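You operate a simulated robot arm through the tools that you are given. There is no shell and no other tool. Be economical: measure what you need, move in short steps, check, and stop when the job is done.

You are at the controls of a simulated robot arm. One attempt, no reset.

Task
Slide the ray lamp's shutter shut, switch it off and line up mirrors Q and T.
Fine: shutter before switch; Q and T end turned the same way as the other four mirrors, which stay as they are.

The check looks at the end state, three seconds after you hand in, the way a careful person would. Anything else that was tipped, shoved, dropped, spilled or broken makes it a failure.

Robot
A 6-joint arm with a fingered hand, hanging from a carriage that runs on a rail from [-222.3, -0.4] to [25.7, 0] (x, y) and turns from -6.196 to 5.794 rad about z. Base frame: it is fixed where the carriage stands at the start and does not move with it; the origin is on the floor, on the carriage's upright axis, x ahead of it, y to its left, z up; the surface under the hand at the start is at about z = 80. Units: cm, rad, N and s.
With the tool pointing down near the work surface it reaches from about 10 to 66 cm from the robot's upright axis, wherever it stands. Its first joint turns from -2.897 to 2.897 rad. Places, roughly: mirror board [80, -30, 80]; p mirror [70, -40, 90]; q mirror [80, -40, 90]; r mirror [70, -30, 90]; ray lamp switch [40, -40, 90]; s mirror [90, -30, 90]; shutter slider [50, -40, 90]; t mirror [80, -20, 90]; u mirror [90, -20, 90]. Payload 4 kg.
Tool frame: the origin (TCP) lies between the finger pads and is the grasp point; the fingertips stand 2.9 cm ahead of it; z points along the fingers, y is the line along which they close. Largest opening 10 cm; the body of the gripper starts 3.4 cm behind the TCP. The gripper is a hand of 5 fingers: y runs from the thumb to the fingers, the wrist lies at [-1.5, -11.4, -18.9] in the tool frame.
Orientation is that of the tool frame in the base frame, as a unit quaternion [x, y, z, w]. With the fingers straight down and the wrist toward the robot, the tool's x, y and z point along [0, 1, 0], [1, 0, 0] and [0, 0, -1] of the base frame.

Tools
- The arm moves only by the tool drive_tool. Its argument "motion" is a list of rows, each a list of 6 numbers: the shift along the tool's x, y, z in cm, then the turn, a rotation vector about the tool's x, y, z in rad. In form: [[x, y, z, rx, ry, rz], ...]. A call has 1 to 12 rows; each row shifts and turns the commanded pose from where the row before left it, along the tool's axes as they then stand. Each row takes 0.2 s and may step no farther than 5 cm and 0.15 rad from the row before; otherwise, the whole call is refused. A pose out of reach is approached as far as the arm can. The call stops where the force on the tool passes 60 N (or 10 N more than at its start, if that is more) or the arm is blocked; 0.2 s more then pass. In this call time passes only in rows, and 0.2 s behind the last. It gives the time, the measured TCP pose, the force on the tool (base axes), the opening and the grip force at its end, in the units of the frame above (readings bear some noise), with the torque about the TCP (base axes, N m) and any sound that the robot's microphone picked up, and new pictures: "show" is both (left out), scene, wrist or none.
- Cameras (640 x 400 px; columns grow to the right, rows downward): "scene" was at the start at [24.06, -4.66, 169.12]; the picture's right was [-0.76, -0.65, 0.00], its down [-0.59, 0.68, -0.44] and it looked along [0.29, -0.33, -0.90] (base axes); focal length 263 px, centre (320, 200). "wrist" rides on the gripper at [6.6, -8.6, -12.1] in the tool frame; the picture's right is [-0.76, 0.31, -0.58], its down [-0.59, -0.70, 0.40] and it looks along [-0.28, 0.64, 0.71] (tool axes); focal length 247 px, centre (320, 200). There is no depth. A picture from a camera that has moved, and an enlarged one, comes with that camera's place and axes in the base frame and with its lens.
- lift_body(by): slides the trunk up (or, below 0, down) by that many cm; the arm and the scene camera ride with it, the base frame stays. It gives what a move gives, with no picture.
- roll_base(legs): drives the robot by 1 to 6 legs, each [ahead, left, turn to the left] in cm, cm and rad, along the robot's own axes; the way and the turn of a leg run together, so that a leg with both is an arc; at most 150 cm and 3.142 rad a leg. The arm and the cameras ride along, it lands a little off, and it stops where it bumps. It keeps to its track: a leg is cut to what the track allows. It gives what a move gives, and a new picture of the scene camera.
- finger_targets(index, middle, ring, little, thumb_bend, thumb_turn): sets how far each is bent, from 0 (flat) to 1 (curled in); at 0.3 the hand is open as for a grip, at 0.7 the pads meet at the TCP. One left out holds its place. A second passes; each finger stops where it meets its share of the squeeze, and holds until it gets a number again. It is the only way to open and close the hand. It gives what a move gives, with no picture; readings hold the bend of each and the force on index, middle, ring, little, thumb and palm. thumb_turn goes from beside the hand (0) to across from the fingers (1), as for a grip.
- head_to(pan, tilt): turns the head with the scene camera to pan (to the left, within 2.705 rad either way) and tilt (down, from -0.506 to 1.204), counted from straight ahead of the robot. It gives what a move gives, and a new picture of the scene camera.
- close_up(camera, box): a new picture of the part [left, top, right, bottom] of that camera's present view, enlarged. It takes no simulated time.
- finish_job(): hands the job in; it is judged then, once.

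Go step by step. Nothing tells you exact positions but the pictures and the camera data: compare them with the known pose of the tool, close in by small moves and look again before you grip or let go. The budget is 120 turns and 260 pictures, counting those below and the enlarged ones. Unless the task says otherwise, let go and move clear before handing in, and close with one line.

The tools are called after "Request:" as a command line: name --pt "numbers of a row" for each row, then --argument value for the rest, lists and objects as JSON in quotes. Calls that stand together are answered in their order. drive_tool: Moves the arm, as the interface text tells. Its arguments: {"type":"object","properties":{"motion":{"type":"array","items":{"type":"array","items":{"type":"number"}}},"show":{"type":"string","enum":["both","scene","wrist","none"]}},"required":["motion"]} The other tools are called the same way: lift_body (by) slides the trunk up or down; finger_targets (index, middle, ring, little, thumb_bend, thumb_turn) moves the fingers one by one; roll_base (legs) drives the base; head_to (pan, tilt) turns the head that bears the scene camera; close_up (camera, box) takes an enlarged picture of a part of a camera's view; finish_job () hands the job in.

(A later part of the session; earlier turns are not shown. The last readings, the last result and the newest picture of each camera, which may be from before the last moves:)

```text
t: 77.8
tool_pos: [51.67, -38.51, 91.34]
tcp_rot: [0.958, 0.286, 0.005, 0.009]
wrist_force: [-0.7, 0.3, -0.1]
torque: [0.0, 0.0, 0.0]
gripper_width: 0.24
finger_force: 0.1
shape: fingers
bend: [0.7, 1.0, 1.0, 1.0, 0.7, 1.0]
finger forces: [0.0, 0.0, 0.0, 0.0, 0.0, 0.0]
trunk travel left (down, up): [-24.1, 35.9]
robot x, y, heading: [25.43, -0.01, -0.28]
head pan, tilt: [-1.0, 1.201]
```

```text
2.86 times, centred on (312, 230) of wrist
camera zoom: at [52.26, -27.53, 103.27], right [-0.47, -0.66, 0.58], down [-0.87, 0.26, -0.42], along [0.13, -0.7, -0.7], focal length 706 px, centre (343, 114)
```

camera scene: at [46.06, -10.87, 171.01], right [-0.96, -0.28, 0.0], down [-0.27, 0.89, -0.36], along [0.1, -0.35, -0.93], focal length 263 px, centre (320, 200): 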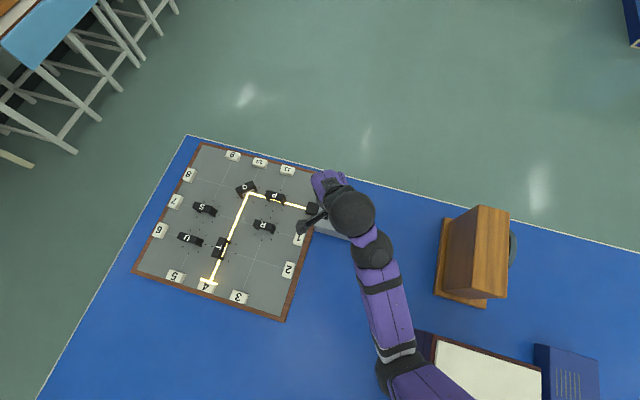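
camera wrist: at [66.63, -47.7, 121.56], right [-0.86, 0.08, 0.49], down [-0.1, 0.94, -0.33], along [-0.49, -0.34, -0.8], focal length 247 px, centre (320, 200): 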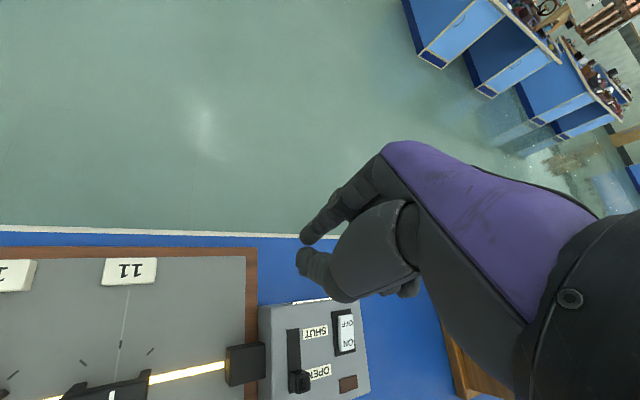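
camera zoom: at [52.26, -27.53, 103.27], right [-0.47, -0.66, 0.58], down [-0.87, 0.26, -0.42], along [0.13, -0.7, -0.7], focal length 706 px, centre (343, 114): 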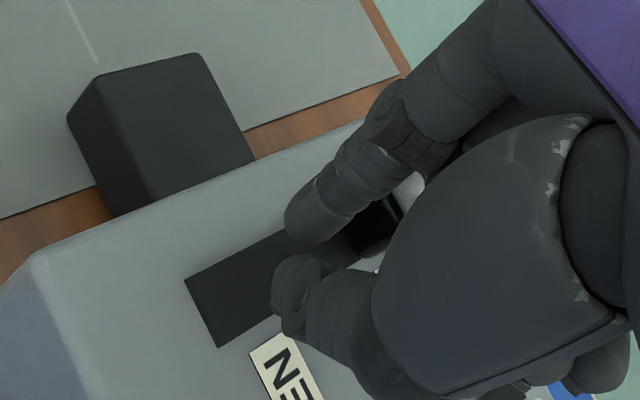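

Request:
drive_tool --pt "-0.27 0.42 0.3 0 0 0" --pt "-0.4 0.6 0 0 0 0" --pt "-0.4 0.6 0 0 0 0" --pt "-0.27 0.42 0 0 0 0" --show "none"

Request:
close_up --camera "wrist" --box '[200, 160, 424, 300]'

Request:
close_up --camera "scene" --box '[240, 140, 420, 250]'

```text
t: 78.8
tool_pos: [51.96, -40.38, 91.04]
tcp_rot: [0.958, 0.288, 0.006, 0.008]
wrist_force: [7.1, 20.5, 7.4]
torque: [0.14, -0.1, 0.17]
gripper_width: 0.03
finger_force: 12.1
shape: fingers
bend: [0.71, 1.0, 1.0, 1.0, 0.68, 1.0]
finger forces: [23.8, 0.0, 0.1, 0.0, 0.1, 0.0]
trunk travel left (down, up): [-24.1, 35.9]
robot x, y, heading: [25.06, 0.14, -0.281]
head pan, tilt: [-1.0, 1.201]
```

```text
2.86 times, centred on (312, 230) of wrist
camera zoom: at [52.52, -29.54, 102.96], right [-0.47, -0.67, 0.58], down [-0.87, 0.26, -0.41], along [0.13, -0.7, -0.7], focal length 706 px, centre (343, 114)
```

zoom: 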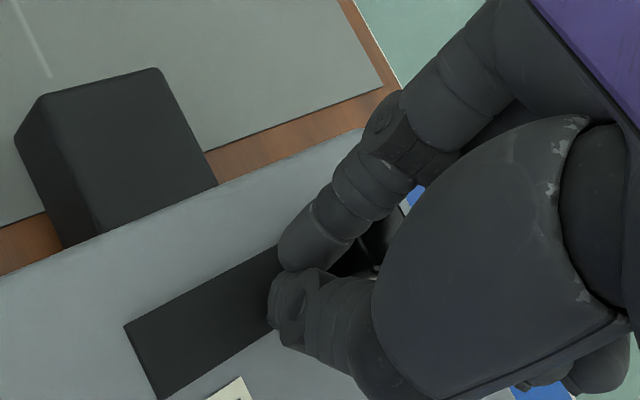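

```text
3.56 times, centred on (330, 195) of scene
camera zoom: at [46.16, -10.66, 150.29], right [-0.96, -0.28, 0.0], down [-0.27, 0.89, -0.36], along [0.1, -0.34, -0.93], focal length 936 px, centre (284, 218)
```

zoom: 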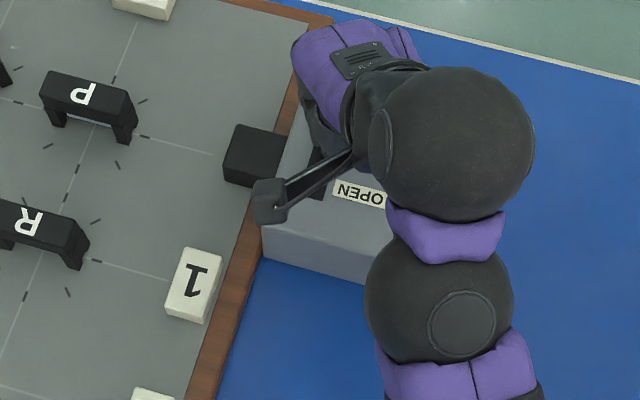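

The index met a firm 20 N stop, so the shutter is at its end. I'll back off, lift, and check that it is shut.

Request:
drive_tool --pt "0.55 -0.84 0 0 0 0" --pt "0 0 -3 0 0 0" --pt "0 0 -3 0 0 0" --pt "3 -4 0 0 0 0" --show "wrist"

Request:
close_up --camera "wrist" --box '[160, 200, 384, 340]'

```text
t: 79.8
tool_pos: [52.14, -34.81, 97.02]
tcp_rot: [0.958, 0.286, 0.005, 0.009]
wrist_force: [1.2, -0.8, -0.4]
torque: [0.09, 0.02, 0.0]
gripper_width: 0.27
finger_force: 0.0
shape: fingers
bend: [0.7, 1.0, 1.0, 1.0, 0.7, 1.0]
finger forces: [0.0, 0.1, 0.1, 0.0, 0.1, 0.0]
trunk travel left (down, up): [-24.1, 35.9]
robot x, y, heading: [25.55, -0.05, -0.283]
head pan, tilt: [-1.0, 1.201]
camera wrist: at [52.7, -23.82, 108.98], right [-0.47, -0.66, 0.58], down [-0.87, 0.26, -0.41], along [0.12, -0.7, -0.7], focal length 247 px, centre (320, 200)
```

wrist: 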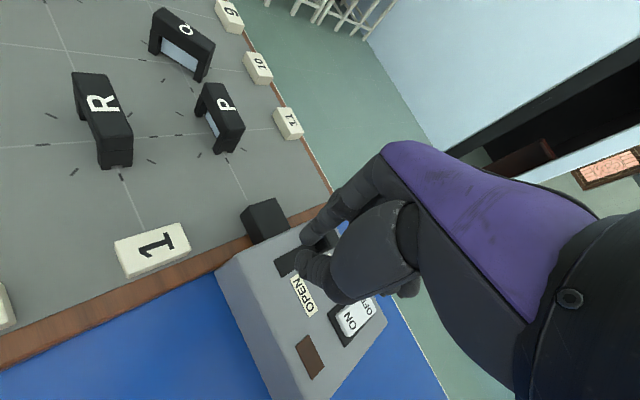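

```text
2.86 times, centred on (272, 270) of wrist
camera zoom: at [52.7, -23.82, 108.98], right [-0.47, -0.66, 0.58], down [-0.87, 0.26, -0.41], along [0.12, -0.7, -0.7], focal length 706 px, centre (457, 0)
```

zoom: 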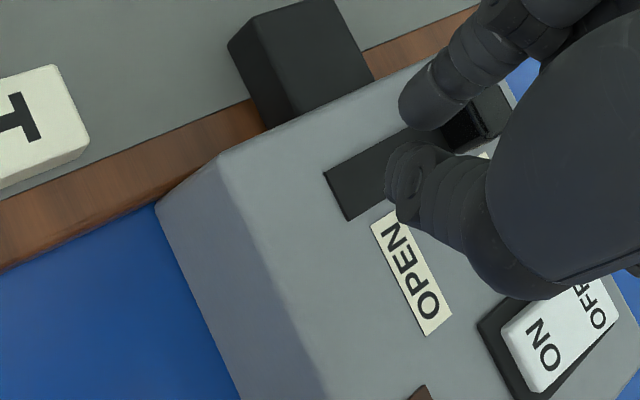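

The shutter knob is at the far SHUT end. Next the switch: I'll turn the carriage a little clockwise so the lamp switch comes under the tool.

Request:
roll_base --legs '[[0, 0, -0.262]]'

Request:
close_up --camera "wrist" --box '[160, 160, 416, 320]'

```text
t: 81.1
tool_pos: [41.88, -40.61, 97.07]
tcp_rot: [0.988, 0.155, 0.003, 0.011]
wrist_force: [0.1, 0.1, 0.1]
torque: [0.0, 0.0, -0.01]
gripper_width: 0.28
finger_force: 0.1
shape: fingers
bend: [0.7, 1.0, 1.0, 1.0, 0.7, 1.0]
finger forces: [0.0, 0.0, 0.0, 0.1, 0.1, 0.0]
trunk travel left (down, up): [-24.1, 35.9]
robot x, y, heading: [25.38, 0.22, -0.554]
head pan, tilt: [-1.0, 1.201]
camera scene: at [42.4, -16.0, 150.28], right [-1.0, -0.02, 0.0], down [-0.02, 0.93, -0.36], along [0.01, -0.36, -0.93], focal length 263 px, centre (320, 200)
```

scene: 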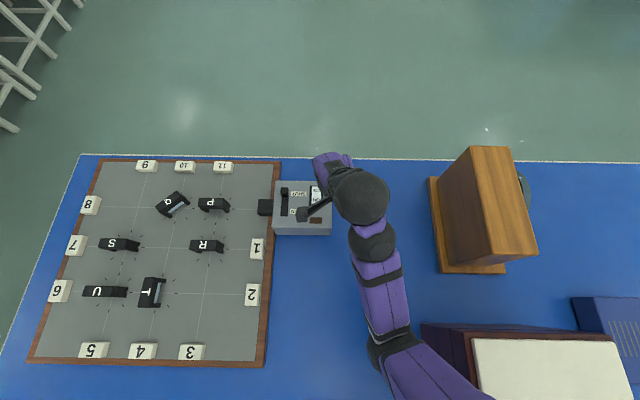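

```text
2.50 times, centred on (288, 240) of wrist
camera zoom: at [45.41, -30.24, 108.98], right [-0.63, -0.51, 0.58], down [-0.77, 0.48, -0.42], along [-0.07, -0.71, -0.7], focal length 617 px, centre (400, 100)
```

zoom: 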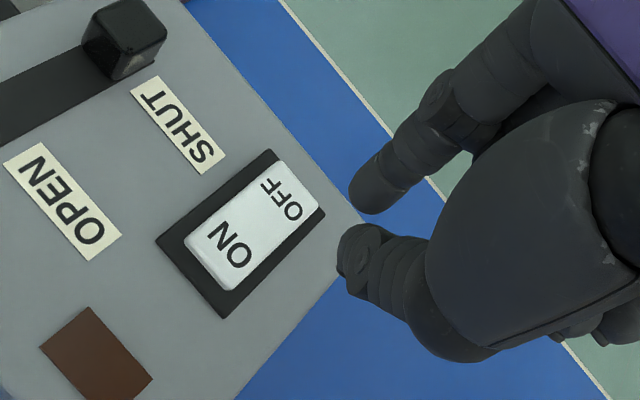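

Very clear view: the OFF end is at about (43.6, -43.8). I'll move over it and descend close.

Request:
drive_tool --pt "0.33 2.1 0 0 0 0" --pt "0.33 2.1 0 0 0 0" --pt "0 0 1.5 0 0 0" --pt "0 0 1.5 0 0 0" --show "none"

Request:
close_up --camera "wrist" --box '[200, 170, 400, 295]'

```text
t: 82.1
tool_pos: [43.85, -44.53, 94.01]
tcp_rot: [0.988, 0.155, 0.004, 0.01]
wrist_force: [0.3, 0.3, 0.3]
torque: [0.03, 0.02, 0.01]
gripper_width: 0.29
finger_force: 0.0
shape: fingers
bend: [0.7, 1.0, 1.0, 1.0, 0.7, 1.0]
finger forces: [0.0, 0.1, 0.0, 0.0, 0.0, 0.0]
trunk travel left (down, up): [-24.1, 35.9]
robot x, y, heading: [25.06, -0.44, -0.55]
head pan, tilt: [-1.0, 1.201]
```

```text
3.20 times, centred on (300, 232) of wrist
camera zoom: at [47.36, -34.02, 106.01], right [-0.63, -0.51, 0.58], down [-0.77, 0.48, -0.42], along [-0.07, -0.71, -0.7], focal length 790 px, centre (384, 96)
```

zoom: 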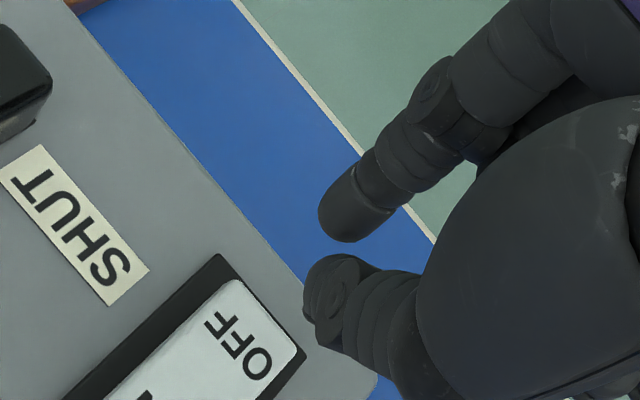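

Refined: the rocker's OFF end edge is at y≈-43.7, so I'll back up 0.7 cm and press down.

Request:
drive_tool --pt "0 -0.7 0 0 0 0" --pt "0 0 1 0 0 0" --pt "0 0 0.5 0 0 0" --pt "0 0 0.5 0 0 0" --show "none"

Request:
close_up --camera "wrist" --box '[200, 170, 400, 295]'

```text
t: 83.1
tool_pos: [43.73, -43.89, 92.29]
tcp_rot: [0.988, 0.155, 0.003, 0.009]
wrist_force: [0.7, -0.4, 1.0]
torque: [0.0, 0.04, 0.03]
gripper_width: 0.27
finger_force: 0.0
shape: fingers
bend: [0.7, 1.0, 1.0, 1.0, 0.7, 1.0]
finger forces: [0.0, 0.0, 0.1, 0.0, 0.1, 0.0]
trunk travel left (down, up): [-24.1, 35.9]
robot x, y, heading: [25.19, 0.26, -0.549]
head pan, tilt: [-1.0, 1.201]
```

```text
3.20 times, centred on (300, 232) of wrist
camera zoom: at [47.25, -33.42, 104.14], right [-0.63, -0.51, 0.58], down [-0.77, 0.48, -0.42], along [-0.07, -0.71, -0.7], focal length 790 px, centre (384, 96)
```

zoom: 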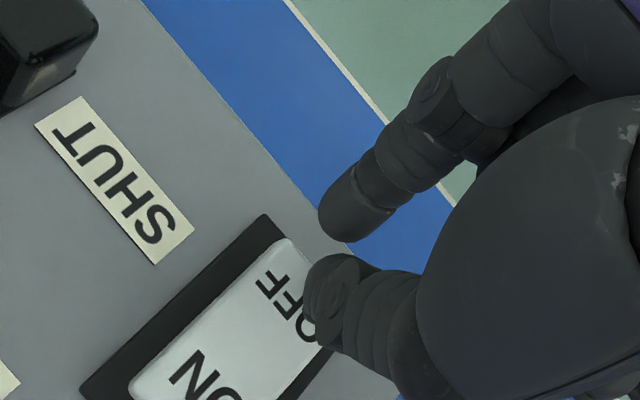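

Request:
drive_tool --pt "0.3 0 0.4 0 0 0" --pt "0 0 0.4 0 0 0" --pt "0 0 0.4 0 0 0" --show "none"

Request:
close_up --camera "wrist" --box '[200, 170, 400, 295]'

```text
t: 83.9
tool_pos: [43.92, -43.77, 91.36]
tcp_rot: [0.988, 0.156, 0.004, 0.012]
wrist_force: [-1.9, 1.7, 19.6]
torque: [0.18, 0.0, 0.0]
gripper_width: 0.03
finger_force: 9.8
shape: fingers
bend: [0.7, 1.0, 1.0, 1.0, 0.73, 1.0]
finger forces: [0.0, 0.0, 0.1, 0.0, 20.6, 0.0]
trunk travel left (down, up): [-24.1, 35.9]
robot x, y, heading: [25.25, 0.12, -0.552]
head pan, tilt: [-1.0, 1.201]
```

```text
3.20 times, centred on (300, 232) of wrist
camera zoom: at [47.4, -33.39, 103.14], right [-0.63, -0.51, 0.58], down [-0.77, 0.48, -0.42], along [-0.06, -0.71, -0.7], focal length 790 px, centre (384, 96)
```

zoom: 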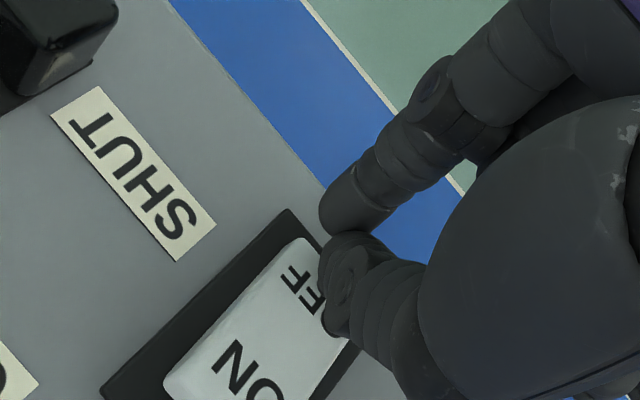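

About 20 N on the OFF end. I'll lift off and look at the rocker.

Request:
drive_tool --pt "0 0 -2 0 0 0" --pt "0 0 -3 0 0 0" --pt "0 -4 -1 0 0 0" --show "none"

Request:
close_up --camera "wrist" --box '[160, 160, 416, 320]'

```text
t: 84.7
tool_pos: [42.57, -39.63, 96.87]
tcp_rot: [0.988, 0.156, 0.004, 0.009]
wrist_force: [0.3, 0.1, 0.2]
torque: [0.01, 0.01, -0.01]
gripper_width: 0.24
finger_force: 0.0
shape: fingers
bend: [0.7, 1.0, 1.0, 1.0, 0.7, 1.0]
finger forces: [0.1, 0.0, 0.1, 0.1, 0.0, 0.1]
trunk travel left (down, up): [-24.1, 35.9]
robot x, y, heading: [25.36, -0.4, -0.553]
head pan, tilt: [-1.0, 1.201]
```

```text
2.50 times, centred on (288, 240) of wrist
camera zoom: at [46.12, -29.23, 108.77], right [-0.63, -0.51, 0.58], down [-0.77, 0.48, -0.41], along [-0.07, -0.71, -0.7], focal length 617 px, centre (400, 100)
```

zoom: 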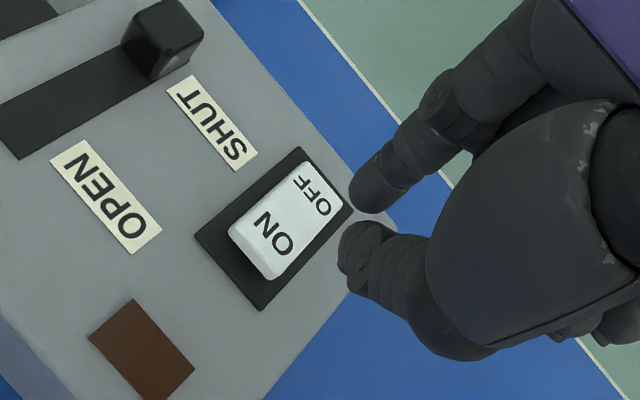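

The rocker is now tilted to OFF, with the ON side raised. Now the mirrors: I'll raise the trunk, extend the arm and turn the carriage toward mirror T at about (81, -17.5).

Request:
lift_body --by 18

Request:
drive_tool --pt "0 3.5 0 0 0 0" --pt "0 3.5 0 0 0 0" --pt "0 3.5 0 0 0 0" --show "none"

Request:
roll_base --legs '[[0, 0, 0.86]]'

Request:
close_up --camera "wrist" --box '[0, 0, 640, 400]'

```text
t: 86.7
tool_pos: [42.66, -39.58, 115.02]
tcp_rot: [0.988, 0.156, 0.004, 0.01]
wrist_force: [-0.7, -0.1, 0.2]
torque: [-0.01, -0.02, 0.0]
gripper_width: 0.22
finger_force: 0.1
shape: fingers
bend: [0.7, 1.0, 1.0, 1.0, 0.7, 1.0]
finger forces: [0.1, 0.0, 0.1, 0.0, 0.0, 0.0]
trunk travel left (down, up): [-42.1, 17.9]
robot x, y, heading: [25.29, -0.12, -0.553]
head pan, tilt: [-1.0, 1.201]
```

```text
t: 87.5
tool_pos: [45.76, -49.69, 114.95]
tcp_rot: [0.988, 0.156, 0.003, 0.01]
wrist_force: [0.3, -0.3, 0.0]
torque: [-0.02, -0.04, 0.01]
gripper_width: 0.23
finger_force: 0.1
shape: fingers
bend: [0.7, 1.0, 1.0, 1.0, 0.7, 1.0]
finger forces: [0.0, 0.1, 0.1, 0.0, 0.1, 0.0]
trunk travel left (down, up): [-42.1, 17.9]
robot x, y, heading: [25.19, 0.12, -0.554]
head pan, tilt: [-1.0, 1.201]
```

```text
t: 90.1
tool_pos: [76.42, -16.42, 114.97]
tcp_rot: [0.83, 0.558, 0.008, 0.008]
wrist_force: [-0.1, -0.9, 0.9]
torque: [0.02, 0.0, 0.02]
gripper_width: 0.21
finger_force: 0.1
shape: fingers
bend: [0.7, 1.0, 1.0, 1.0, 0.7, 1.0]
finger forces: [0.0, 0.1, 0.1, 0.0, 0.0, 0.1]
trunk travel left (down, up): [-42.1, 17.9]
robot x, y, heading: [25.06, 0.31, 0.319]
head pan, tilt: [-1.0, 1.201]
camera scene: at [48.58, 2.82, 168.28], right [-0.63, -0.78, 0.0], down [-0.72, 0.59, -0.36], along [0.28, -0.23, -0.93], focal length 263 px, centre (320, 200)
```

scene: 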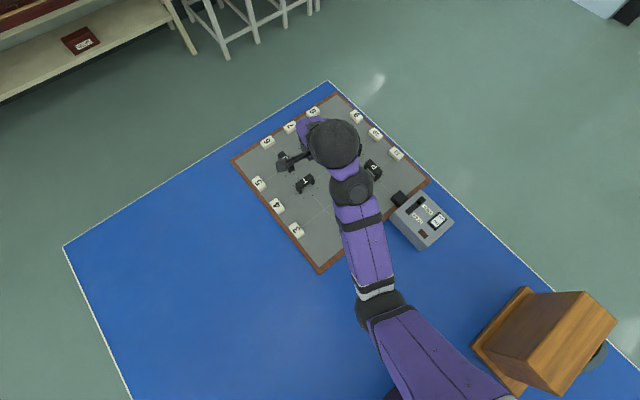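

```text
1.00 times, centred on (320, 200) of wrist (not enlarged: the box is as wide or as high as the picture)
camera zoom: at [70.74, -6.91, 126.82], right [-0.01, -0.81, 0.58], down [-0.87, -0.28, -0.42], along [0.5, -0.51, -0.7], focal length 247 px, centre (320, 200)
```

zoom: 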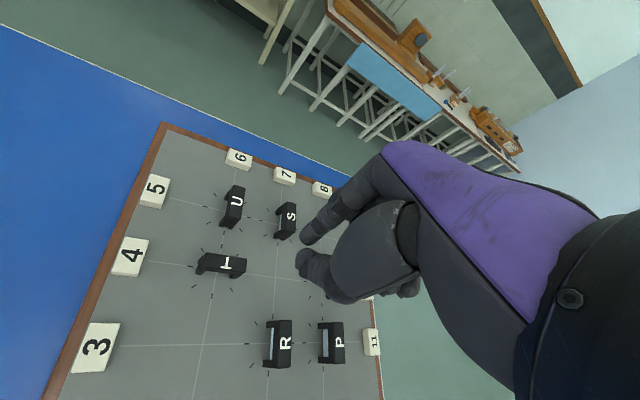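

Good overhead. I'll zoom to measure mirror T precisely.

Request:
close_up --camera "wrist" --box '[180, 170, 310, 310]'

Request:
close_up --camera "scene" --box '[230, 100, 400, 220]'

```text
2.86 times, centred on (245, 240) of wrist
camera zoom: at [70.74, -6.91, 126.82], right [-0.01, -0.81, 0.58], down [-0.87, -0.28, -0.42], along [0.5, -0.51, -0.7], focal length 706 px, centre (534, 86)
```

zoom: 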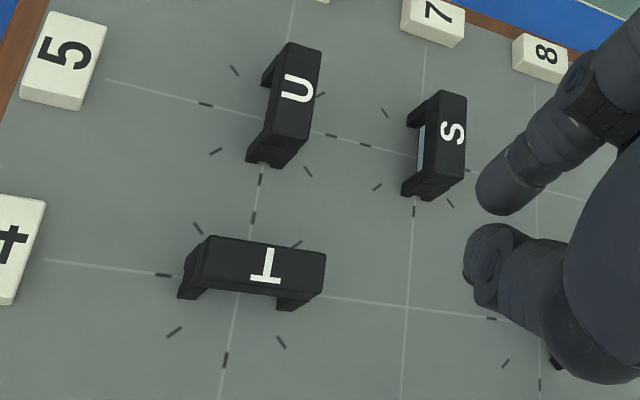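

```text
3.33 times, centred on (315, 160) of scene
camera zoom: at [48.58, 2.82, 168.28], right [-0.63, -0.78, 0.0], down [-0.72, 0.59, -0.36], along [0.28, -0.23, -0.93], focal length 877 px, centre (337, 333)
```

zoom: 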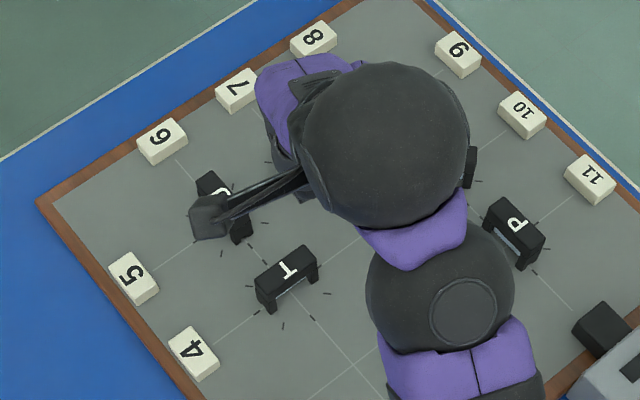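

T's pivot is at ≈(81.8, -17.5), its top at z≈85.5 and its bar spans y -14 to -21. I'll come down on the -x side of its +y end and sweep that end clockwise. First, positioning and lowering.

Request:
drive_tool --pt "3.2 -0.3 1 0 0 0" --pt "0 0 2 0 0 0" --pt "0 0 2 0 0 0" --show "none"

Request:
lift_body --by -16

Request:
close_up --camera "wrist" --box '[160, 160, 416, 320]'

```text
t: 90.9
tool_pos: [77.59, -13.18, 109.83]
tcp_rot: [0.83, 0.558, 0.007, 0.008]
wrist_force: [0.8, 0.2, -0.3]
torque: [0.03, -0.02, -0.05]
gripper_width: 0.23
finger_force: 0.0
shape: fingers
bend: [0.7, 1.0, 1.0, 1.0, 0.7, 1.0]
finger forces: [0.0, 0.0, 0.0, 0.1, 0.0, 0.0]
trunk travel left (down, up): [-42.1, 17.9]
robot x, y, heading: [24.89, -0.18, 0.321]
head pan, tilt: [-1.0, 1.201]
```

```text
t: 92.8
tool_pos: [77.63, -13.18, 93.79]
tcp_rot: [0.83, 0.557, 0.008, 0.007]
wrist_force: [-0.3, 0.4, -0.7]
torque: [-0.02, 0.02, 0.0]
gripper_width: 0.22
finger_force: 0.1
shape: fingers
bend: [0.7, 1.0, 1.0, 1.0, 0.7, 1.0]
finger forces: [0.0, 0.0, 0.0, 0.0, 0.0, 0.0]
trunk travel left (down, up): [-26.1, 33.9]
robot x, y, heading: [25.09, -0.35, 0.32]
head pan, tilt: [-1.0, 1.201]
```

```text
2.50 times, centred on (288, 240) of wrist
camera zoom: at [71.94, -3.82, 105.75], right [-0.01, -0.81, 0.58], down [-0.87, -0.28, -0.42], along [0.5, -0.51, -0.7], focal length 617 px, centre (400, 100)
```

zoom: 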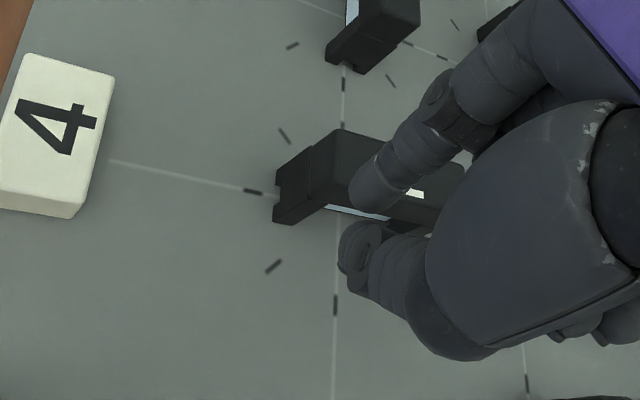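

Request:
lift_body --by -6

Request:
drive_tool --pt "0 0 0.5 0 0 0" --pt "0 0 0.5 0 0 0" --show "none"

Request:
close_up --camera "wrist" --box '[160, 160, 416, 320]'

```text
t: 93.8
tool_pos: [77.56, -13.16, 87.87]
tcp_rot: [0.83, 0.558, 0.007, 0.008]
wrist_force: [0.6, 0.6, 0.0]
torque: [0.03, -0.02, 0.01]
gripper_width: 0.23
finger_force: 0.0
shape: fingers
bend: [0.7, 1.0, 1.0, 1.0, 0.7, 1.0]
finger forces: [0.0, 0.0, 0.0, 0.0, 0.0, 0.1]
trunk travel left (down, up): [-20.1, 39.9]
robot x, y, heading: [25.17, 0.15, 0.32]
head pan, tilt: [-1.0, 1.201]
```

```text
t: 94.3
tool_pos: [77.52, -13.37, 86.89]
tcp_rot: [0.83, 0.557, 0.008, 0.007]
wrist_force: [0.2, 0.1, 0.5]
torque: [0.03, -0.02, 0.0]
gripper_width: 0.21
finger_force: 0.2
shape: fingers
bend: [0.7, 1.0, 1.0, 1.0, 0.7, 1.0]
finger forces: [0.1, 0.0, 0.0, 0.0, 0.0, 0.0]
trunk travel left (down, up): [-20.1, 39.9]
robot x, y, heading: [25.51, -0.18, 0.319]
head pan, tilt: [-1.0, 1.201]
```

```text
2.50 times, centred on (288, 240) of wrist
camera zoom: at [71.95, -3.93, 98.76], right [-0.01, -0.81, 0.58], down [-0.87, -0.28, -0.41], along [0.5, -0.51, -0.7], focal length 617 px, centre (400, 100)
```

zoom: 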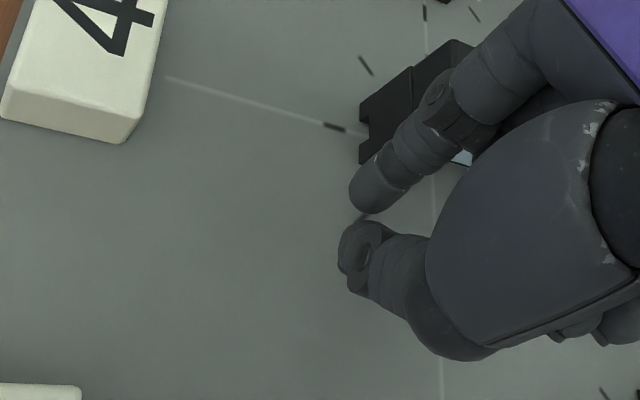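

The tip is just over the board, beside T's +y end. I'll start the sweep.

Request:
drive_tool --pt "-1.3 0.53 0 0 0 0" --pt "0.47 1.43 0 0 0 0" --pt "0.85 1.28 0 0 0 0" --show "none"

Request:
close_up --camera "wrist" --box '[160, 160, 416, 320]'

```text
t: 95.2
tool_pos: [81.81, -13.61, 89.59]
tcp_rot: [0.825, 0.565, 0.021, 0.004]
wrist_force: [0.6, 1.1, -0.6]
torque: [0.01, 0.02, 0.01]
gripper_width: 0.19
finger_force: 0.0
shape: fingers
bend: [0.7, 1.0, 1.0, 1.0, 0.7, 1.0]
finger forces: [0.0, 0.1, 0.0, 0.1, 0.0, 0.1]
out of reach, approached as far as the arm can: row 2, 3
trunk travel left (down, up): [-20.1, 39.9]
robot x, y, heading: [24.96, 0.16, 0.325]
head pan, tilt: [-1.0, 1.201]
```

```text
2.50 times, centred on (288, 240) of wrist
camera zoom: at [75.69, -4.5, 101.56], right [-0.01, -0.83, 0.56], down [-0.85, -0.29, -0.44], along [0.52, -0.48, -0.7], focal length 617 px, centre (400, 100)
```

zoom: 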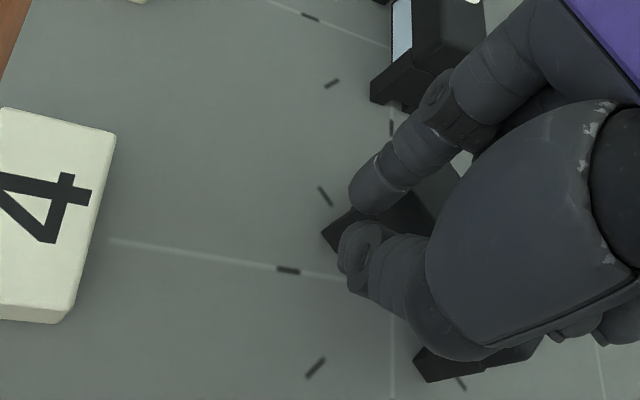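

The arm reached its low limit at this reach and rose. T has turned part way. I'll raise with the arm, look, then lower with the trunk.

Request:
drive_tool --pt "0 -1 -4 0 0 0" --pt "1 -2 -2 0 0 0" --show "none"

Request:
close_up --camera "wrist" --box '[160, 140, 448, 320]'

Request:
close_up --camera "scene" --box '[200, 80, 440, 230]'

```text
t: 95.8
tool_pos: [78.63, -11.52, 94.3]
tcp_rot: [0.83, 0.557, 0.007, 0.006]
wrist_force: [-0.1, 0.6, -0.7]
torque: [0.0, -0.01, 0.02]
gripper_width: 0.2
finger_force: 0.0
shape: fingers
bend: [0.7, 1.0, 1.0, 1.0, 0.7, 1.0]
finger forces: [0.0, 0.0, 0.0, 0.0, 0.0, 0.1]
trunk travel left (down, up): [-20.1, 39.9]
robot x, y, heading: [25.31, 0.03, 0.321]
head pan, tilt: [-1.0, 1.201]
```

```text
2.22 times, centred on (304, 230) of wrist
camera zoom: at [72.88, -2.09, 106.17], right [-0.01, -0.81, 0.58], down [-0.87, -0.28, -0.41], along [0.5, -0.51, -0.7], focal length 549 px, centre (356, 133)
```

zoom: 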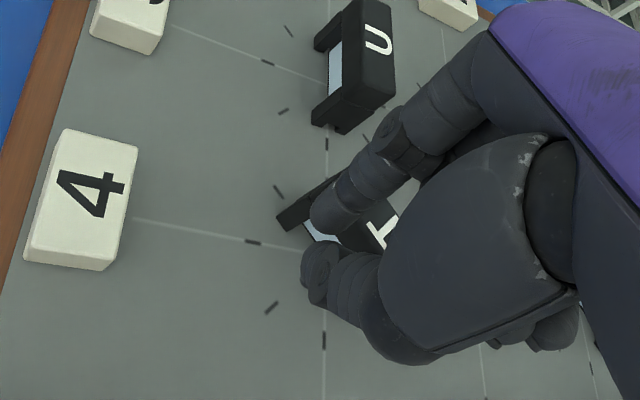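

```text
2.67 times, centred on (320, 155) of scene
camera zoom: at [48.56, 2.87, 146.27], right [-0.63, -0.78, 0.0], down [-0.72, 0.59, -0.36], along [0.28, -0.23, -0.93], focal length 702 px, centre (320, 320)
```

zoom: 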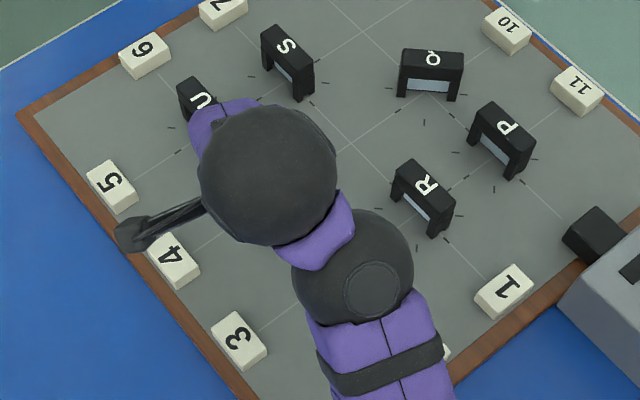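

T is now about 40° turned. I'll lower beside it using the trunk.

Request:
lift_body --by -4

Request:
lift_body --by -3.5

Request:
close_up --camera "wrist" --box '[160, 140, 448, 320]'

```text
t: 96.6
tool_pos: [78.51, -11.62, 90.34]
tcp_rot: [0.83, 0.558, 0.007, 0.008]
wrist_force: [0.3, 0.0, -0.2]
torque: [-0.01, 0.0, -0.01]
gripper_width: 0.22
finger_force: 0.0
shape: fingers
bend: [0.7, 1.0, 1.0, 1.0, 0.7, 1.0]
finger forces: [0.0, 0.0, 0.0, 0.0, 0.0, 0.0]
trunk travel left (down, up): [-16.1, 43.9]
robot x, y, heading: [25.47, 0.03, 0.318]
head pan, tilt: [-1.0, 1.201]
```

```text
t: 97.4
tool_pos: [78.5, -11.6, 87.32]
tcp_rot: [0.83, 0.558, 0.009, 0.01]
wrist_force: [-0.5, -0.3, -0.5]
torque: [-0.02, -0.04, 0.01]
gripper_width: 0.2
finger_force: 0.0
shape: fingers
bend: [0.7, 1.0, 1.0, 1.0, 0.7, 1.0]
finger forces: [0.0, 0.0, 0.0, 0.1, 0.1, 0.0]
trunk travel left (down, up): [-12.6, 47.4]
robot x, y, heading: [25.39, 0.42, 0.321]
head pan, tilt: [-1.0, 1.201]
```

```text
2.22 times, centred on (304, 230) of wrist
camera zoom: at [72.87, -2.17, 99.16], right [-0.02, -0.81, 0.58], down [-0.86, -0.28, -0.42], along [0.5, -0.51, -0.7], focal length 549 px, centre (356, 133)
```

zoom: 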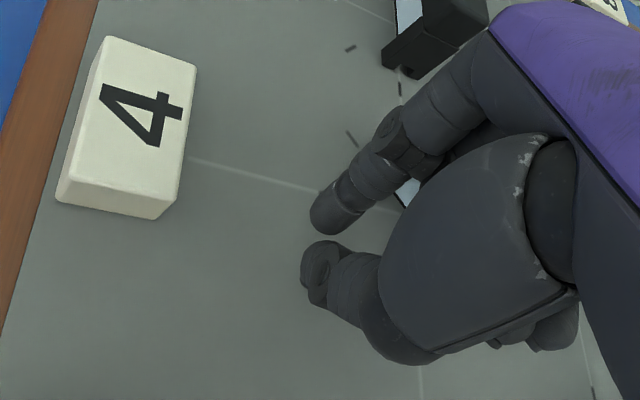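

There's a half-centimetre discrepancy, so the elbow may be just touching the table. I'll raise the trunk 1 cm, lower the arm 1 cm, and then continue the sweep.

Request:
lift_body --by 1.2

Request:
drive_tool --pt "0 0 1.2 0 0 0" --show "none"

```text
t: 98.0
tool_pos: [78.6, -11.61, 87.77]
tcp_rot: [0.83, 0.557, 0.006, 0.006]
wrist_force: [-0.5, -1.0, 0.5]
torque: [0.03, 0.0, 0.0]
gripper_width: 0.2
finger_force: 0.1
shape: fingers
bend: [0.7, 1.0, 1.0, 1.0, 0.7, 1.0]
finger forces: [0.0, 0.0, 0.0, 0.0, 0.0, 0.1]
trunk travel left (down, up): [-13.8, 46.2]
robot x, y, heading: [25.31, -0.08, 0.32]
head pan, tilt: [-1.0, 1.201]
```

```text
t: 98.4
tool_pos: [78.69, -11.61, 86.56]
tcp_rot: [0.83, 0.558, 0.007, 0.008]
wrist_force: [0.4, 0.5, 0.3]
torque: [0.0, -0.02, -0.02]
gripper_width: 0.17
finger_force: 0.0
shape: fingers
bend: [0.7, 1.0, 1.0, 1.0, 0.7, 1.0]
finger forces: [0.0, 0.1, 0.0, 0.1, 0.1, 0.0]
trunk travel left (down, up): [-13.8, 46.2]
robot x, y, heading: [25.29, 0.04, 0.319]
head pan, tilt: [-1.0, 1.201]
```

Request:
drive_tool --pt "0.91 2.22 0 0 0 0" --pt "-0.43 2.12 0 0 0 0" --pt "-0.73 1.38 0 0 0 0" --show "none"

Request:
close_up --camera "wrist" --box '[160, 140, 448, 320]'

```text
t: 99.2
tool_pos: [83.83, -13.82, 87.1]
tcp_rot: [0.83, 0.558, 0.008, 0.008]
wrist_force: [-1.0, 0.5, 0.0]
torque: [0.01, 0.0, -0.01]
gripper_width: 0.25
finger_force: 0.0
shape: fingers
bend: [0.7, 1.0, 1.0, 1.0, 0.7, 1.0]
finger forces: [0.0, 0.0, 0.0, 0.1, 0.1, 0.0]
trunk travel left (down, up): [-13.8, 46.2]
robot x, y, heading: [25.06, 0.06, 0.322]
head pan, tilt: [-1.0, 1.201]
```

```text
2.22 times, centred on (304, 230) of wrist
camera zoom: at [78.09, -4.49, 98.99], right [-0.01, -0.81, 0.58], down [-0.86, -0.28, -0.42], along [0.5, -0.51, -0.7], focal length 549 px, centre (356, 133)
```

zoom: 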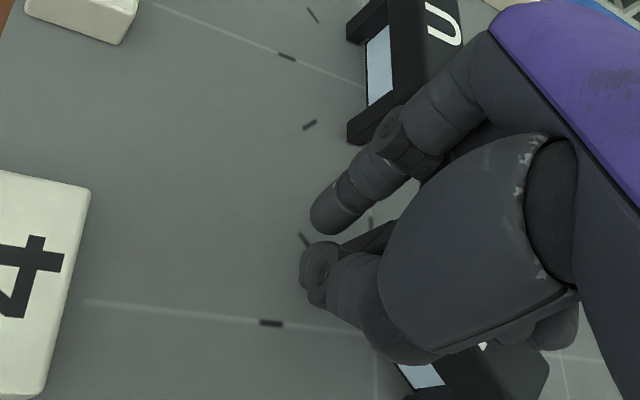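

Request:
drive_tool --pt "-0.74 0.84 0.2 0 0 0" --show "none"

Request:
close_up --camera "wrist" --box '[160, 140, 448, 320]'

Request:
close_up --camera "wrist" --box '[280, 240, 440, 340]'

```text
t: 99.6
tool_pos: [84.31, -14.98, 86.84]
tcp_rot: [0.83, 0.558, 0.007, 0.008]
wrist_force: [-0.1, 0.4, -0.3]
torque: [0.02, 0.02, -0.01]
gripper_width: 0.22
finger_force: 0.0
shape: fingers
bend: [0.7, 1.0, 1.0, 1.0, 0.7, 1.0]
finger forces: [0.0, 0.0, 0.1, 0.0, 0.1, 0.0]
trunk travel left (down, up): [-13.8, 46.2]
robot x, y, heading: [25.28, -0.03, 0.319]
head pan, tilt: [-1.0, 1.201]
```

```text
2.22 times, centred on (304, 230) of wrist
camera zoom: at [78.62, -5.58, 98.78], right [-0.01, -0.81, 0.58], down [-0.87, -0.28, -0.41], along [0.5, -0.51, -0.7], focal length 549 px, centre (356, 133)
```

zoom: 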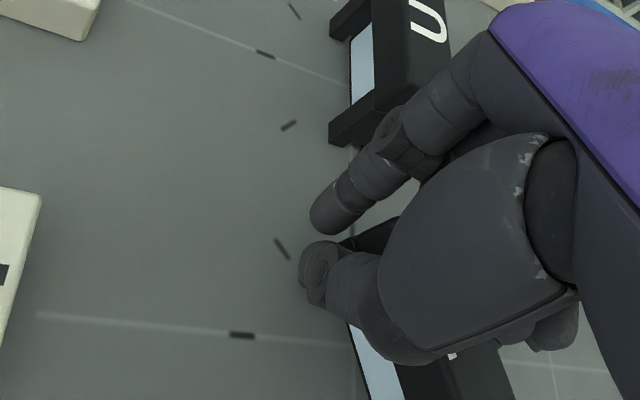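

```text
4.00 times, centred on (360, 290) of wrist
camera zoom: at [78.62, -5.58, 98.78], right [-0.01, -0.81, 0.58], down [-0.87, -0.28, -0.41], along [0.5, -0.51, -0.7], focal length 988 px, centre (160, -160)
```

zoom: 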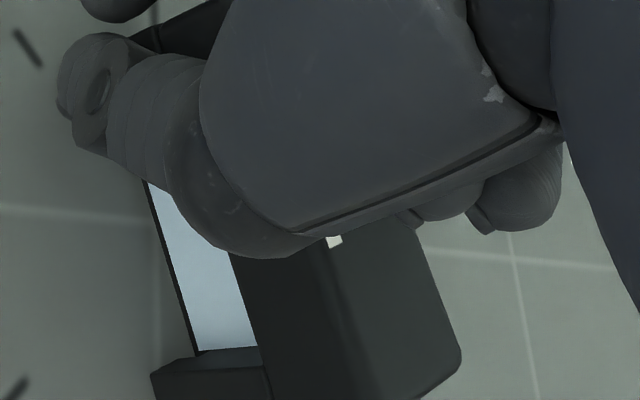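

T is about 75–80° turned. A bit more.

Request:
drive_tool --pt "-0.5 0.4 0 0 0 0" --show "none"

Request:
close_up --camera "wrist" --box '[200, 140, 488, 320]'

Request:
close_up --camera "wrist" --box '[280, 240, 440, 340]'

```text
t: 100.0
tool_pos: [84.55, -15.58, 86.9]
tcp_rot: [0.831, 0.557, 0.007, 0.008]
wrist_force: [0.4, -0.1, 0.9]
torque: [0.0, 0.01, -0.01]
gripper_width: 0.21
finger_force: 0.1
shape: fingers
bend: [0.7, 1.0, 1.0, 1.0, 0.7, 1.0]
finger forces: [0.0, 0.0, 0.0, 0.0, 0.0, 0.1]
trunk travel left (down, up): [-13.8, 46.2]
robot x, y, heading: [25.48, 0.08, 0.318]
head pan, tilt: [-1.0, 1.201]
```

```text
2.22 times, centred on (344, 230) of wrist
camera zoom: at [78.86, -6.08, 98.78], right [-0.01, -0.81, 0.58], down [-0.87, -0.28, -0.42], along [0.5, -0.51, -0.7], focal length 549 px, centre (267, 133)
```

zoom: 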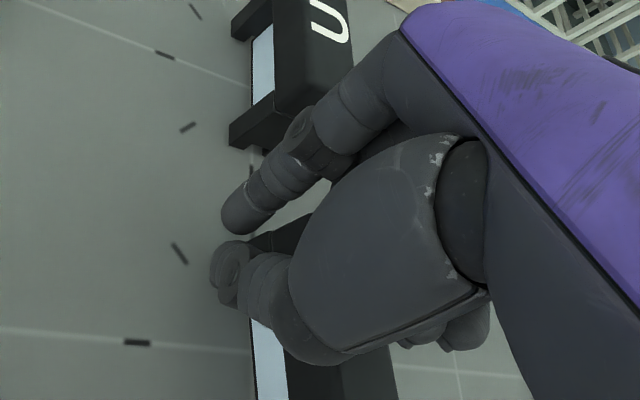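

```text
4.00 times, centred on (360, 290) of wrist
camera zoom: at [78.86, -6.08, 98.78], right [-0.01, -0.81, 0.58], down [-0.87, -0.28, -0.42], along [0.5, -0.51, -0.7], focal length 988 px, centre (160, -160)
```

zoom: 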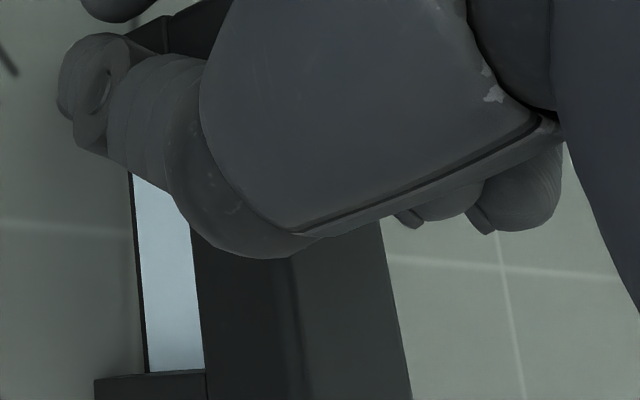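

About 5–6° remains relative to U. A small final nudge, then back away and inspect.

Request:
drive_tool --pt "-0.28 0.11 0 0 0 0" --show "none"

Request:
drive_tool --pt "2 -1 0 0 0 0" --pt "3 -2 0 0 0 0" --pt "0 0 -4 0 0 0" --pt "0 -4 -4 0 0 0" --show "wrist"

Request:
close_up --camera "wrist" --box '[220, 100, 412, 220]'

```text
t: 100.4
tool_pos: [84.56, -15.88, 86.73]
tcp_rot: [0.83, 0.557, 0.007, 0.008]
wrist_force: [-0.1, -0.5, -0.1]
torque: [0.01, -0.02, -0.01]
gripper_width: 0.23
finger_force: 0.0
shape: fingers
bend: [0.7, 1.0, 1.0, 1.0, 0.7, 1.0]
finger forces: [0.0, 0.0, 0.0, 0.0, 0.0, 0.1]
trunk travel left (down, up): [-13.8, 46.2]
robot x, y, heading: [25.03, -0.1, 0.32]
head pan, tilt: [-1.0, 1.201]
```

```text
refused: row 4 steps farther than a row can; nothing moved
```

```text
3.33 times, centred on (316, 160) of wrist
camera zoom: at [78.83, -6.44, 98.69], right [-0.01, -0.81, 0.58], down [-0.87, -0.28, -0.42], along [0.5, -0.51, -0.7], focal length 823 px, centre (333, 333)
```

zoom: 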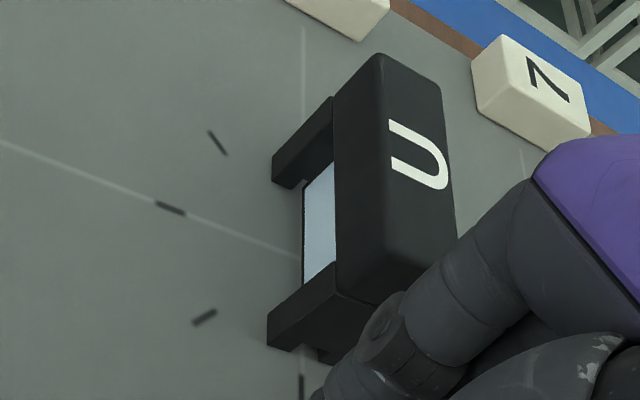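

Request:
drive_tool --pt "2 -1 0 0 0 0" --pt "3 -2 0 0 0 0" --pt "0 0 -4 0 0 0" --pt "0 -3 -3 0 0 0" --pt "0 -3 -3 0 0 0" --show "wrist"

Request:
close_up --camera "wrist" --box '[160, 120, 448, 300]'

```text
t: 101.6
tool_pos: [78.09, -7.73, 96.36]
tcp_rot: [0.829, 0.559, 0.007, 0.007]
wrist_force: [0.4, 0.0, -1.4]
torque: [-0.05, -0.01, 0.04]
gripper_width: 0.18
finger_force: 0.0
shape: fingers
bend: [0.7, 1.0, 1.0, 1.0, 0.7, 1.0]
finger forces: [0.0, 0.0, 0.0, 0.1, 0.1, 0.0]
trunk travel left (down, up): [-13.8, 46.2]
robot x, y, heading: [24.97, -0.22, 0.317]
head pan, tilt: [-1.0, 1.201]
camera wrist: at [72.37, 1.7, 108.31], right [-0.01, -0.81, 0.58], down [-0.87, -0.28, -0.41], along [0.5, -0.51, -0.7], focal length 247 px, centre (320, 200)
```

wrist: 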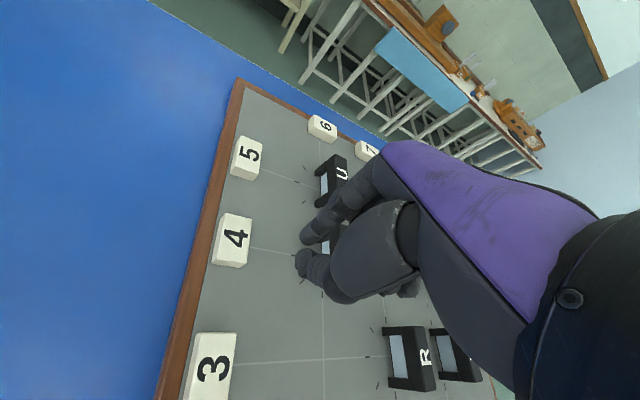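

```text
2.22 times, centred on (304, 210) of wrist
camera zoom: at [72.37, 1.7, 108.31], right [-0.01, -0.81, 0.58], down [-0.87, -0.28, -0.41], along [0.5, -0.51, -0.7], focal length 549 px, centre (356, 178)
```

zoom: 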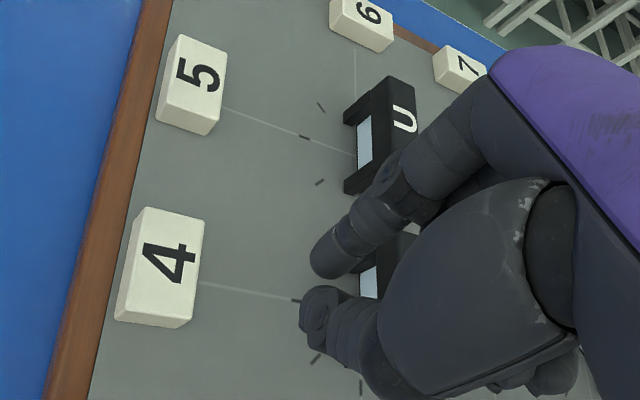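

I need a clear view of T and then Q. I'll raise the trunk and turn toward Q. For extra reach I'll use the index alone, half open, with the thumb tucked.

Request:
lift_body --by 24

Request:
roll_base --legs '[[0, 0, -0.45]]'

Request:
finger_targets --index 0.3 --thumb_bend 1 --thumb_turn 1

Request:
close_up --camera "wrist" --box '[0, 0, 640, 400]'

```text
t: 104.1
tool_pos: [78.11, -7.68, 120.48]
tcp_rot: [0.83, 0.558, 0.007, 0.008]
wrist_force: [0.6, -0.1, -0.1]
torque: [0.0, 0.0, -0.01]
gripper_width: 0.2
finger_force: 0.1
shape: fingers
bend: [0.7, 1.0, 1.0, 1.0, 0.7, 1.0]
finger forces: [0.0, 0.1, 0.1, 0.1, 0.0, 0.1]
trunk travel left (down, up): [-37.8, 22.2]
robot x, y, heading: [25.47, 0.22, 0.318]
head pan, tilt: [-1.0, 1.201]
```

```text
t: 105.8
tool_pos: [69.01, -30.64, 120.32]
tcp_rot: [0.936, 0.351, 0.005, 0.009]
wrist_force: [-0.5, 0.0, -0.4]
torque: [0.02, 0.0, -0.03]
gripper_width: 0.22
finger_force: 0.0
shape: fingers
bend: [0.7, 1.0, 1.0, 1.0, 0.7, 1.0]
finger forces: [0.0, 0.1, 0.0, 0.0, 0.0, 0.0]
trunk travel left (down, up): [-37.8, 22.2]
robot x, y, heading: [25.2, 0.05, -0.146]
head pan, tilt: [-1.0, 1.201]
camera scene: at [47.34, -7.93, 163.98], right [-0.91, -0.41, 0.0], down [-0.38, 0.85, -0.36], along [0.15, -0.33, -0.93], focal length 263 px, centre (320, 200)
```

scene: 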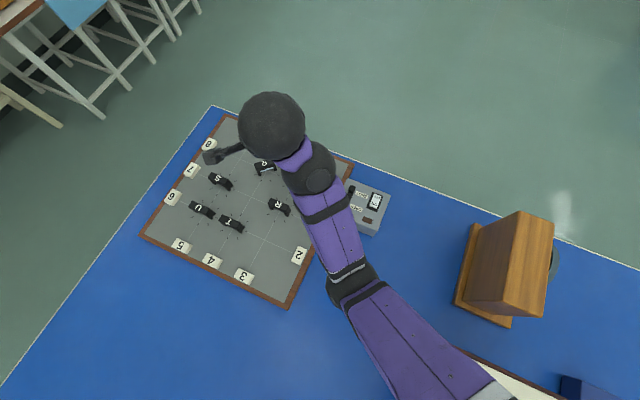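

```text
t: 106.8
tool_pos: [69.0, -30.57, 120.36]
tcp_rot: [0.936, 0.351, 0.005, 0.01]
wrist_force: [-0.1, -0.4, 0.2]
torque: [0.04, -0.01, -0.01]
gripper_width: 2.63
finger_force: 0.1
shape: fingers
bend: [0.3, 1.0, 1.0, 1.0, 0.98, 1.0]
finger forces: [0.0, 0.0, 0.1, 0.0, 0.1, 0.0]
trunk travel left (down, up): [-37.8, 22.2]
robot x, y, heading: [25.3, 0.32, -0.146]
head pan, tilt: [-1.0, 1.201]
```

```text
1.00 times, centred on (320, 200) of wrist (not enlarged: the box is as wide or as high as the picture)
camera zoom: at [68.12, -19.67, 132.29], right [-0.38, -0.72, 0.58], down [-0.9, 0.14, -0.42], along [0.22, -0.68, -0.7], focal length 247 px, centre (320, 200)
```

zoom: 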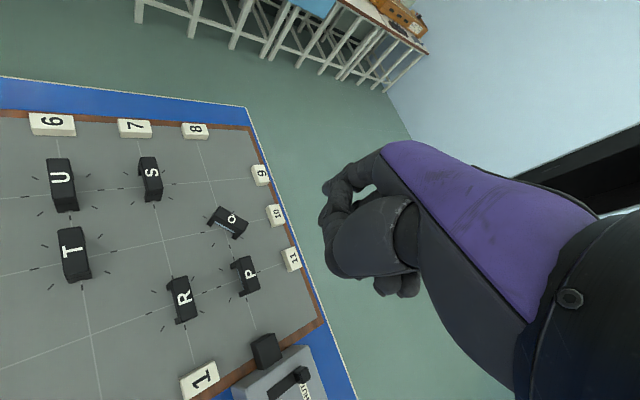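

T now looks aligned with U. I'll zoom in to verify.

Request:
close_up --camera "wrist" --box '[0, 130, 290, 330]'

Request:
close_up --camera "scene" --box '[150, 110, 310, 260]'

Request:
close_up --camera "wrist" --box '[290, 130, 440, 310]'

```text
2.00 times, centred on (145, 230) of wrist
camera zoom: at [68.12, -19.67, 132.29], right [-0.38, -0.72, 0.58], down [-0.9, 0.14, -0.42], along [0.22, -0.68, -0.7], focal length 494 px, centre (670, 140)
```

zoom: 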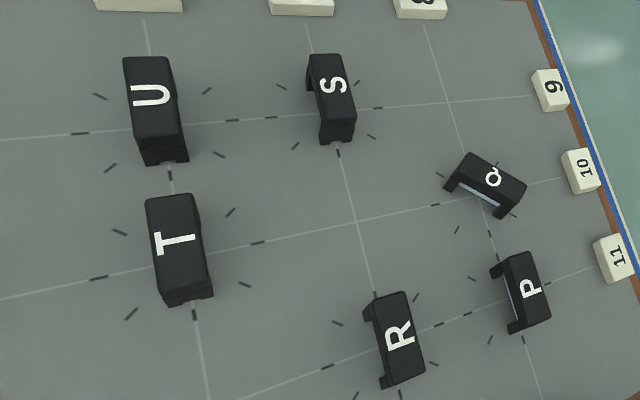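

```text
2.67 times, centred on (230, 185) of scene
camera zoom: at [47.34, -7.93, 163.98], right [-0.91, -0.41, 0.0], down [-0.38, 0.85, -0.36], along [0.15, -0.33, -0.93], focal length 702 px, centre (560, 240)
```

zoom: 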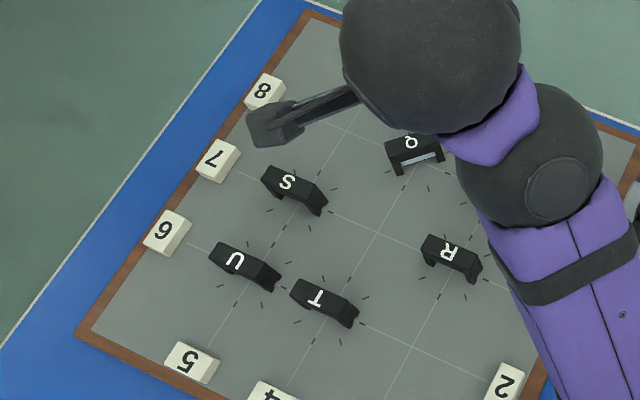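

```text
2.22 times, centred on (365, 220) of wrist
camera zoom: at [68.12, -19.67, 132.29], right [-0.38, -0.72, 0.58], down [-0.9, 0.14, -0.42], along [0.22, -0.68, -0.7], focal length 549 px, centre (220, 156)
```

zoom: 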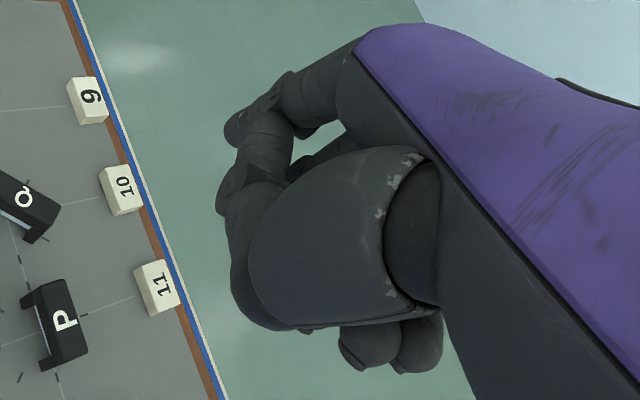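

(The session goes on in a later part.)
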